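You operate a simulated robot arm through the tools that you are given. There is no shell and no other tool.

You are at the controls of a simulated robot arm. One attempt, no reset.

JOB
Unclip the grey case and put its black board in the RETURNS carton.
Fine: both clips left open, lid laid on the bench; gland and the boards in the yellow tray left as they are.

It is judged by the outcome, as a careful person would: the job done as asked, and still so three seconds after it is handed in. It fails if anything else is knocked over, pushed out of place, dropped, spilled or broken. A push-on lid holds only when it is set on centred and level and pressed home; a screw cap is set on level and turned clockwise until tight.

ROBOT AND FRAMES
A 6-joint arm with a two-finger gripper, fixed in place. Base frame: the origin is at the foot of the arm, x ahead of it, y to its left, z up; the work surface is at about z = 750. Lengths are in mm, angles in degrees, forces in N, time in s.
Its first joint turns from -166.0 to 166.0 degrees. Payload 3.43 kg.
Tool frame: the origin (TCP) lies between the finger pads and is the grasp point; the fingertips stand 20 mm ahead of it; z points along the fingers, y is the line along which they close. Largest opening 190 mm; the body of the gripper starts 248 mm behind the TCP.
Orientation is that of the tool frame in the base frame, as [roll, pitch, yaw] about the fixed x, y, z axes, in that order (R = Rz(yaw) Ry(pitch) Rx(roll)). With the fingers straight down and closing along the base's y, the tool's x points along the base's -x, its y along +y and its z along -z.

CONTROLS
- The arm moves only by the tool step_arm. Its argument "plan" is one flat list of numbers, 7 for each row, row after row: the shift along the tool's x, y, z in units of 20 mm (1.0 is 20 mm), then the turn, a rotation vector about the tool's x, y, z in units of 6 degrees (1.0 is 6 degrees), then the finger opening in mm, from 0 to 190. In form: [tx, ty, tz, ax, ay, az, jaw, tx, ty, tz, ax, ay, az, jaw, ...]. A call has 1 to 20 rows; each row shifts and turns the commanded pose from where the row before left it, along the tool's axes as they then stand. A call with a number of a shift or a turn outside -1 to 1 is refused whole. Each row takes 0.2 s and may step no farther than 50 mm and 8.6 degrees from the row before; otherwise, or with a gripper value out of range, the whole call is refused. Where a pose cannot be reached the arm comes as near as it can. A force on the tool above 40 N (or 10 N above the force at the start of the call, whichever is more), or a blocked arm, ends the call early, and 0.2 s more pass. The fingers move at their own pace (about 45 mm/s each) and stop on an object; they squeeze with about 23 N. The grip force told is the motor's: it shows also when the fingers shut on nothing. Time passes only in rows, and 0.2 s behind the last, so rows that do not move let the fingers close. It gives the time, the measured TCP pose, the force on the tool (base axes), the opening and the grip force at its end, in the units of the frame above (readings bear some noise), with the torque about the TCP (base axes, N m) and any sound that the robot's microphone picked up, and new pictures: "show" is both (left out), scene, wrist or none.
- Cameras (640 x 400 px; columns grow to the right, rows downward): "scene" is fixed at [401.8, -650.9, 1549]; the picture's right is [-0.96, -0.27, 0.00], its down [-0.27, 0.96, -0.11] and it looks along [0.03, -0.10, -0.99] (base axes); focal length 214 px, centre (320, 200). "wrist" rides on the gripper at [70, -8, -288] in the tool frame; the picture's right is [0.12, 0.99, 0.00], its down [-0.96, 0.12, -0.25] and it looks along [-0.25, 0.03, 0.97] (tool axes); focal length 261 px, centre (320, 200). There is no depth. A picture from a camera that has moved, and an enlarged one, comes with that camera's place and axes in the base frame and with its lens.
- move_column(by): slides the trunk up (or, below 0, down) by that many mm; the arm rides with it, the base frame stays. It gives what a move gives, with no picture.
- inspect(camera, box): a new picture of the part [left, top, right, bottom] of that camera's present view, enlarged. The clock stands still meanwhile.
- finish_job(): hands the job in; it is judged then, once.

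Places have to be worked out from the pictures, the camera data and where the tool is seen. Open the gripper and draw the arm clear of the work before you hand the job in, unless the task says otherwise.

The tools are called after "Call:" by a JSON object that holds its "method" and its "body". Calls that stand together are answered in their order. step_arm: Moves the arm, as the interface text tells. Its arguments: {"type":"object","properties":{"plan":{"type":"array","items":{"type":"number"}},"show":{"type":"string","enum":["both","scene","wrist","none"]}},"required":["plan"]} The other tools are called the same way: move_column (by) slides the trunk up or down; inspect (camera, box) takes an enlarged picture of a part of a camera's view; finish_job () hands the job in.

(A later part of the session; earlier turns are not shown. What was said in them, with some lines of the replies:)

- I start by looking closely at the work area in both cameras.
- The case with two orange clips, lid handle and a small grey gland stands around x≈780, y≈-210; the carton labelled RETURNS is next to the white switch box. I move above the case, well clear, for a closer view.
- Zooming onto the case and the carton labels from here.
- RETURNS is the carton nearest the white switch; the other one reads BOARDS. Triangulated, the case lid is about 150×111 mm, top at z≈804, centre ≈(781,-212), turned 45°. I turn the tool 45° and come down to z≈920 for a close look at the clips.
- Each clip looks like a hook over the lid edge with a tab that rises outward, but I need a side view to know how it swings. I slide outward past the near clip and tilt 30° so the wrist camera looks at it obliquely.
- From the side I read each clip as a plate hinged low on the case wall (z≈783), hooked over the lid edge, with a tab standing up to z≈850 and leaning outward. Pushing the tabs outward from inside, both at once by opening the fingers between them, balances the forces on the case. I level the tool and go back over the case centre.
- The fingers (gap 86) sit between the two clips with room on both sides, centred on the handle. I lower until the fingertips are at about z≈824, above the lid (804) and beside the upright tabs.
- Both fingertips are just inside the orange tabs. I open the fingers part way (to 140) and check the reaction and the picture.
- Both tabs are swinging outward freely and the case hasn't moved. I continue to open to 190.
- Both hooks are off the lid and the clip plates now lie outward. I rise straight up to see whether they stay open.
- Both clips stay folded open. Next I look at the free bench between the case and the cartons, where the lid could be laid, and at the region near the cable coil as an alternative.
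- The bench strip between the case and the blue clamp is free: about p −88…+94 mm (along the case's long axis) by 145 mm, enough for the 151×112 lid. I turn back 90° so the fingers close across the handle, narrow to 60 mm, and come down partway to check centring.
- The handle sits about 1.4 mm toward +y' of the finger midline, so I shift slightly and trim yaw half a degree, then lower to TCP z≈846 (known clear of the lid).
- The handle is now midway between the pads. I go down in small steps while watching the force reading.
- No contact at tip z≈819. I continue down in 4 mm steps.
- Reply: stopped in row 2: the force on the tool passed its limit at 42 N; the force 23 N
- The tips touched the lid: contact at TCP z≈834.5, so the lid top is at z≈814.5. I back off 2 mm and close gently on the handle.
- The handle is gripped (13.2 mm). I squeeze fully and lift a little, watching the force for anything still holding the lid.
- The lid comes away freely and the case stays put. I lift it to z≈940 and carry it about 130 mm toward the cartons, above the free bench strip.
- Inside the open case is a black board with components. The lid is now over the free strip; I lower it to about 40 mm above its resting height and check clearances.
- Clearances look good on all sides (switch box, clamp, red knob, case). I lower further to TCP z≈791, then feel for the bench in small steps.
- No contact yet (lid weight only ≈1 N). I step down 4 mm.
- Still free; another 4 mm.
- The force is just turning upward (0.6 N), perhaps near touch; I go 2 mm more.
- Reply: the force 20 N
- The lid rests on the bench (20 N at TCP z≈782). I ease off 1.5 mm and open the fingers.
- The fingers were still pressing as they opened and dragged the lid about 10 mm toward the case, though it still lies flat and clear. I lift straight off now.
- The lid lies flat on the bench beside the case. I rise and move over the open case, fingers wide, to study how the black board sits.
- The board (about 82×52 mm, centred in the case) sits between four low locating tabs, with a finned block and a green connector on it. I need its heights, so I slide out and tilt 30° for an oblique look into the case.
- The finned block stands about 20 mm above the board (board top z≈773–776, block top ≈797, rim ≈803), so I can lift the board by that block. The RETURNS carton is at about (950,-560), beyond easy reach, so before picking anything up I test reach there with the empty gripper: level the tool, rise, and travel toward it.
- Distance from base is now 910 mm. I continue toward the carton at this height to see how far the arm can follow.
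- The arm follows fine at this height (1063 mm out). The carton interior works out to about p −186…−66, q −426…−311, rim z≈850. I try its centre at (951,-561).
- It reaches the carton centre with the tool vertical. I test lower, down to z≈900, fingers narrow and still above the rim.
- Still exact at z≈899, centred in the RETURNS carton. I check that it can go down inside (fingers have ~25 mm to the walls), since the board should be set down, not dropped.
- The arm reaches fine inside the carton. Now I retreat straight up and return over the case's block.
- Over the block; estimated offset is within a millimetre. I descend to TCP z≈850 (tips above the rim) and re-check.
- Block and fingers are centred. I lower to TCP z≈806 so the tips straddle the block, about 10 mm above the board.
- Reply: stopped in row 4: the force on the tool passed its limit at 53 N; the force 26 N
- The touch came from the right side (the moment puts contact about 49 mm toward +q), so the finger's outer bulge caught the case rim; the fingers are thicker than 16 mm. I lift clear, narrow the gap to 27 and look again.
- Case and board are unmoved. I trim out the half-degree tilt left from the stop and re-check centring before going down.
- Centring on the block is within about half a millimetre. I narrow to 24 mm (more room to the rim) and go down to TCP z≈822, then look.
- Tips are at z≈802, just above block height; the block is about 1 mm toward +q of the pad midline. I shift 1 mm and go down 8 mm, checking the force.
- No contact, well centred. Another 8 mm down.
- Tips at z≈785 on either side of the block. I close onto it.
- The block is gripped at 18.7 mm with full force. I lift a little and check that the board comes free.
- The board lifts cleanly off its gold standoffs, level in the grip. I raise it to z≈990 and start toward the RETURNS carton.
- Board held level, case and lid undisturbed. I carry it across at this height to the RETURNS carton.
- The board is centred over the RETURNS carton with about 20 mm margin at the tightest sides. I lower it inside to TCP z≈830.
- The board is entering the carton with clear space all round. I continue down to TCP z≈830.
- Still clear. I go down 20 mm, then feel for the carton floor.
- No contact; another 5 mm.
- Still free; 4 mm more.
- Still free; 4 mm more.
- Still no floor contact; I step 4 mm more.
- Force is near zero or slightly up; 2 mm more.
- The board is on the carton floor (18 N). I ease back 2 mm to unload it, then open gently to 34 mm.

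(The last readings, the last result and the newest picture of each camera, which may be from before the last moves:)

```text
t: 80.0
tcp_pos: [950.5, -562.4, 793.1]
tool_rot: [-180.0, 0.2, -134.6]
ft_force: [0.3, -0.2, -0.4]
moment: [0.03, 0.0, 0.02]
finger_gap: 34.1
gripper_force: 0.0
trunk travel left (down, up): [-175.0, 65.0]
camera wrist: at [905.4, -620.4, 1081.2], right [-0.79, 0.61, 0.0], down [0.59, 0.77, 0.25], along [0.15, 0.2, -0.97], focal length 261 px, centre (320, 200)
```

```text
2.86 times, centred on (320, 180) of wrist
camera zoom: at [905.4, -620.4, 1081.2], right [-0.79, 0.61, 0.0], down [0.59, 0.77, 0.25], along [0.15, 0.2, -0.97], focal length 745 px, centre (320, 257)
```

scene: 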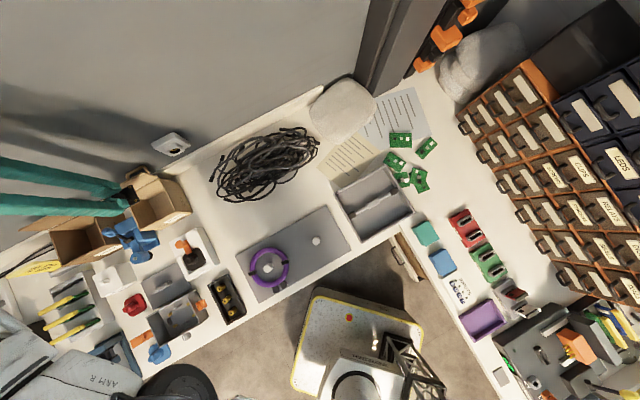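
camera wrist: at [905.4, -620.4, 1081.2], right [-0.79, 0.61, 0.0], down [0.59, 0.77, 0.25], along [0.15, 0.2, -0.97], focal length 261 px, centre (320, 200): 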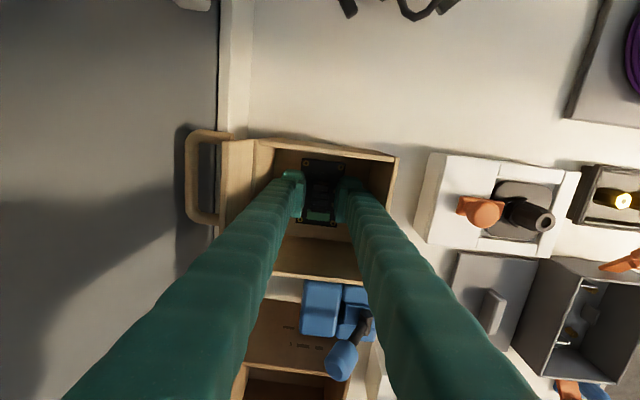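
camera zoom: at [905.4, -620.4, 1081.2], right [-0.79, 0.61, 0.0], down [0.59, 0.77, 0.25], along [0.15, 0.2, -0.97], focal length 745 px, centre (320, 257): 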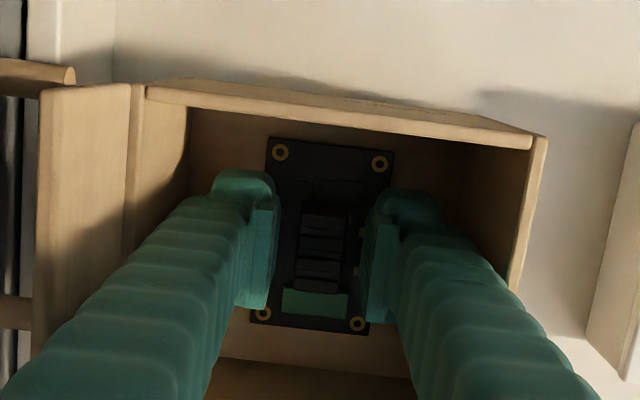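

The board lies flat on the carton floor and the fingers are free of it. I rise straight up out of the carton.

Call:
{"method": "step_arm", "body": {"plan": [0, 0, -0.5, 0, 0, 0, 34, 0, 0, -1, 0, 0, 0, 34, 0, 0, -1, 0, 0, 0, 34, 0, 0, -1, 0, 0, 0, 34, 0, 0, -1, 0, 0, 0, 34, 0, 0, -1, 0, 0, 0, 34, 0, 0, -1, 0, 0, 0, 34, 0, 0, -1, 0, 0, 0, 34, 0, 0, -1, 0, 0, 0, 34, 0, 0, -1, 0, 0, 0, 34, 0, 0, -1, 0, 0, 0, 34]}}

Call:
{"method": "inspect", "body": {"camera": "wrist", "box": [220, 110, 420, 250]}}

```text
t: 82.3
tcp_pos: [948.0, -562.8, 1004.6]
tool_rot: [179.9, 0.2, -134.6]
ft_force: [-0.4, 0.9, -0.4]
moment: [-0.01, -0.03, 0.01]
finger_gap: 34.2
gripper_force: 0.2
trunk travel left (down, up): [-175.0, 65.0]
camera wrist: at [905.1, -620.5, 1291.3], right [-0.79, 0.61, 0.0], down [0.59, 0.77, 0.25], along [0.15, 0.2, -0.97], focal length 261 px, centre (320, 200)
```

scene: 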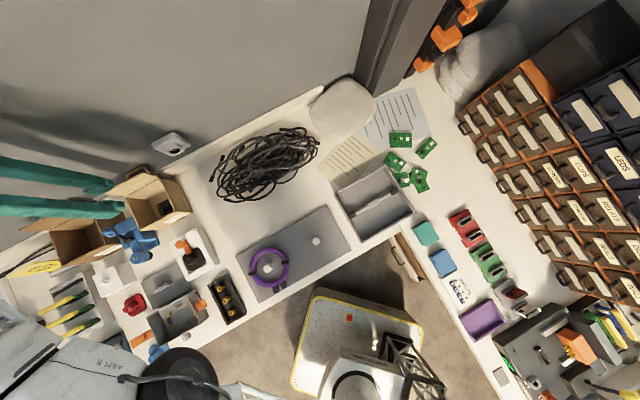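
wrist: 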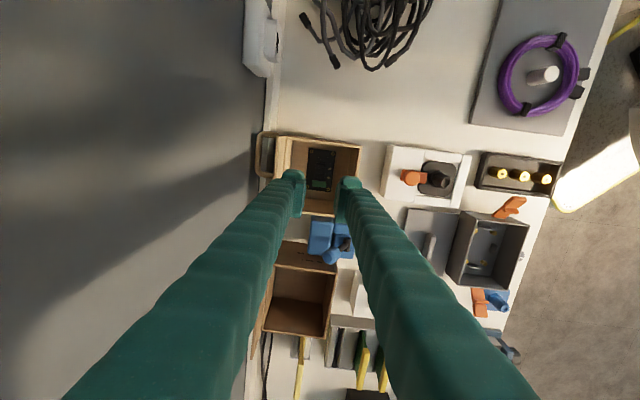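

```text
2.86 times, centred on (320, 180) of wrist
camera zoom: at [905.1, -620.5, 1291.3], right [-0.79, 0.61, 0.0], down [0.59, 0.77, 0.25], along [0.15, 0.2, -0.97], focal length 745 px, centre (320, 257)
```

zoom: 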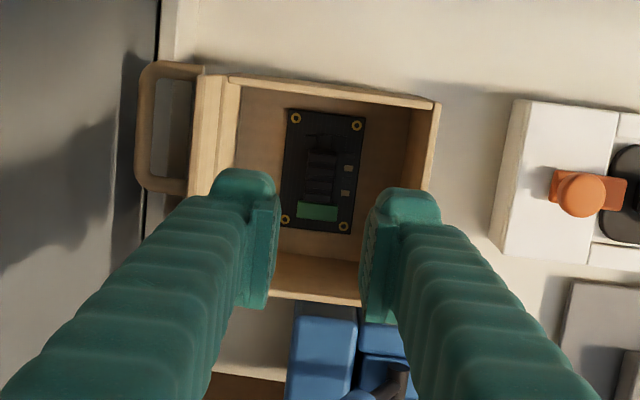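

The board lies flat in the RETURNS carton. I retreat at height toward the start position, opening the gripper, and check the lid, clips and everything else.

Call:
{"method": "step_arm", "body": {"plan": [-0.3, 0.95, -0.3, 0, 0, 0, 34, -0.3, 0.95, -0.3, 0, 0, 0, 34, -0.3, 0.95, -0.3, 0, 0, 0, 34, -0.3, 0.95, -0.3, 0, 0, 0, 34, -0.3, 0.95, -0.3, 0, 0, 0, 34, -0.3, 0.95, -0.3, 0, 0, 0, 34, -0.3, 0.95, -0.3, 0, 0, 0, 34, -0.3, 0.95, -0.3, 0, 0, 0, 60, -0.3, 0.95, -0.3, 0, 0, 0, 90, -0.3, 0.95, -0.3, 0, 0, 0, 120, -0.3, 0.95, -0.3, 0, 0, 0, 150, -0.3, 0.95, -0.3, 0, 0, 0, 180, -0.3, 0.95, -0.3, 0, 0, 0, 190, -0.3, 0.95, -0.3, 0, 0, 0, 190, -0.3, 0.95, -0.3, 0, 0, 0, 190, -0.3, 0.95, -0.3, 0, 0, 0, 190, -0.3, 0.95, -0.3, 0, 0, 0, 190]}}

Call:
{"method": "inspect", "body": {"camera": "wrist", "box": [210, 90, 400, 250]}}

Call:
{"method": "inspect", "body": {"camera": "scene", "box": [80, 170, 250, 350]}}

```text
t: 86.0
tcp_pos: [789.2, -262.9, 1106.9]
tool_rot: [180.0, 0.2, -134.6]
ft_force: [1.1, -0.8, -0.5]
moment: [0.07, 0.08, 0.01]
finger_gap: 190.4
gripper_force: 0.0
trunk travel left (down, up): [-175.0, 65.0]
camera wrist: at [745.4, -321.3, 1393.5], right [-0.79, 0.61, 0.0], down [0.59, 0.77, 0.25], along [0.15, 0.2, -0.97], focal length 261 px, centre (320, 200)
```

scene: 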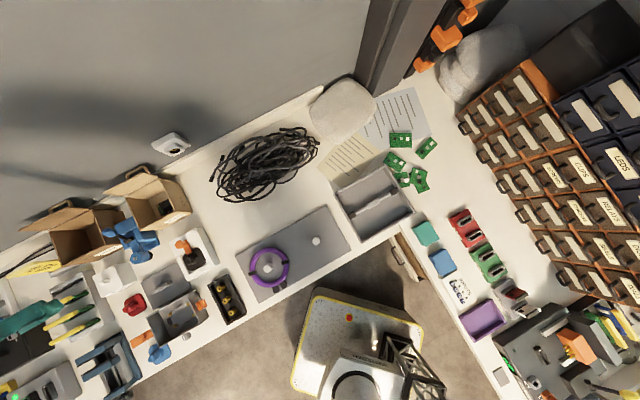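
wrist: 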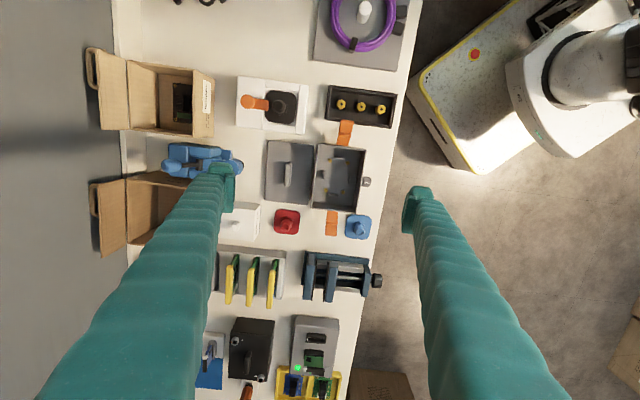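

```text
2.50 times, centred on (305, 170) of wrist
camera zoom: at [745.4, -321.3, 1393.5], right [-0.79, 0.61, 0.0], down [0.59, 0.77, 0.25], along [0.15, 0.2, -0.97], focal length 652 px, centre (358, 275)
```

zoom: 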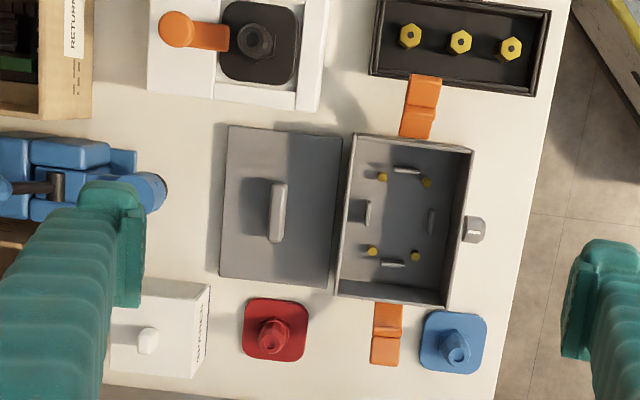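

```text
2.22 times, centred on (165, 260) of scene
camera zoom: at [401.8, -650.9, 1549.0], right [-0.96, -0.27, 0.0], down [-0.27, 0.96, -0.11], along [0.03, -0.1, -0.99], focal length 477 px, centre (664, 67)
```

zoom: 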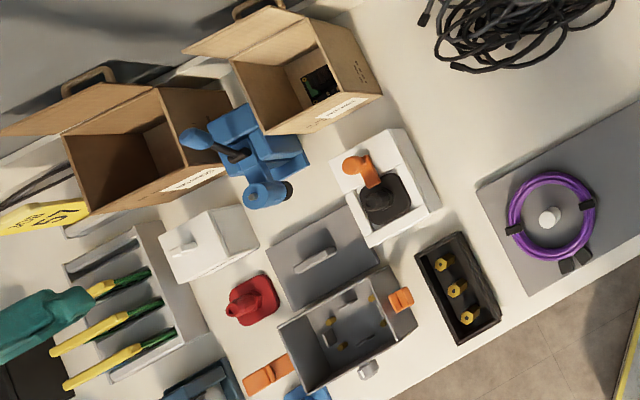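

Everything checks out: both clips open, lid flat on the bench beside the case, gland and trays untouched, black board in RETURNS. I draw the arm back clear toward the start position.

Call:
{"method": "step_arm", "body": {"plan": [-0.45, 0.95, -0.3, 0, 0, 0, 190, -0.45, 0.95, -0.3, 0, 0, 0, 190, -0.45, 0.95, -0.3, 0, 0, 0, 190, -0.45, 0.95, -0.3, 0, 0, 0, 190, -0.45, 0.95, -0.3, 0, 0, 0, 190, -0.45, 0.95, -0.3, 0, 0, 0, 190, -0.45, 0.95, -0.3, 0, 0, 0, 190, -0.45, 0.95, -0.3, 0, 0, 0, 190, -0.45, 0.95, -0.3, 0, 0, 0, 190, -0.45, 0.95, -0.3, 0, 0, 0, 190]}}

Call:
{"method": "inspect", "body": {"camera": "scene", "box": [80, 170, 250, 350]}}

```text
t: 88.2
tcp_pos: [717.5, -66.6, 1165.5]
tool_rot: [180.0, 0.2, -134.7]
ft_force: [0.7, -0.8, -0.6]
moment: [0.02, 0.04, 0.03]
finger_gap: 189.8
gripper_force: 0.0
trunk travel left (down, up): [-175.0, 65.0]
camera wrist: at [673.1, -124.4, 1453.2], right [-0.79, 0.61, 0.0], down [0.59, 0.77, 0.25], along [0.15, 0.2, -0.97], focal length 261 px, centre (320, 200)
```

scene: 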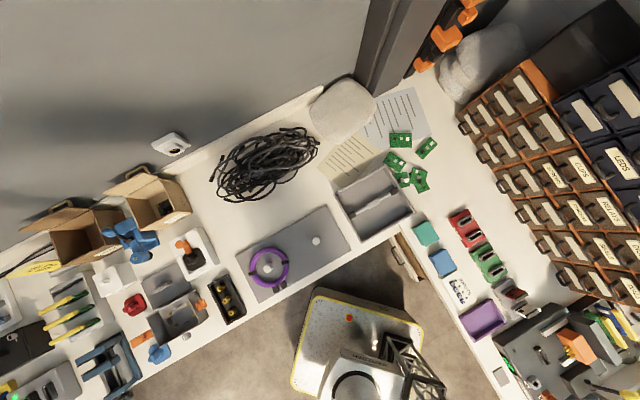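
wrist: 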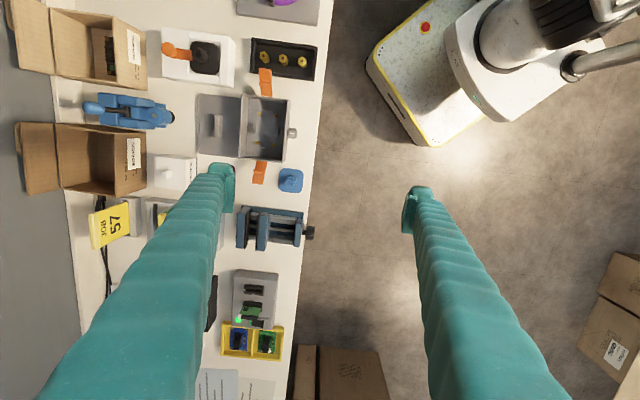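

```text
2.22 times, centred on (165, 260) of scene
camera zoom: at [401.8, -650.9, 1549.0], right [-0.96, -0.27, 0.0], down [-0.27, 0.96, -0.11], along [0.03, -0.1, -0.99], focal length 477 px, centre (664, 67)
```

zoom: 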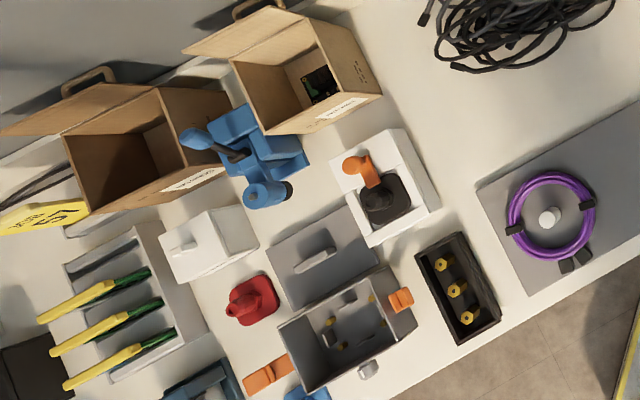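

The arm is clear with the gripper open. The black board is in RETURNS, both clips are open, the lid lies on the bench, and nothing else was moved. I hand the job in.

Call:
{"method": "finish_job", "body": {}}

```text
The job is handed in.
```

The black board is lying flat on the floor of the RETURNS carton, and I have handed the job in.

- **Case:** both clips are open and the lid is flat on the bench beside the case. The gland is as it was.
- **Yellow tray:** its boards were not touched.
- **Bumps along the way:** the fingers pressed on the lid once and caught the case rim once, at up to about 53 N. The lid also slid about 10 mm toward the case as I let go of it. The last pictures show nothing out of place.
- **Arm:** it is back near its start position with the gripper open.
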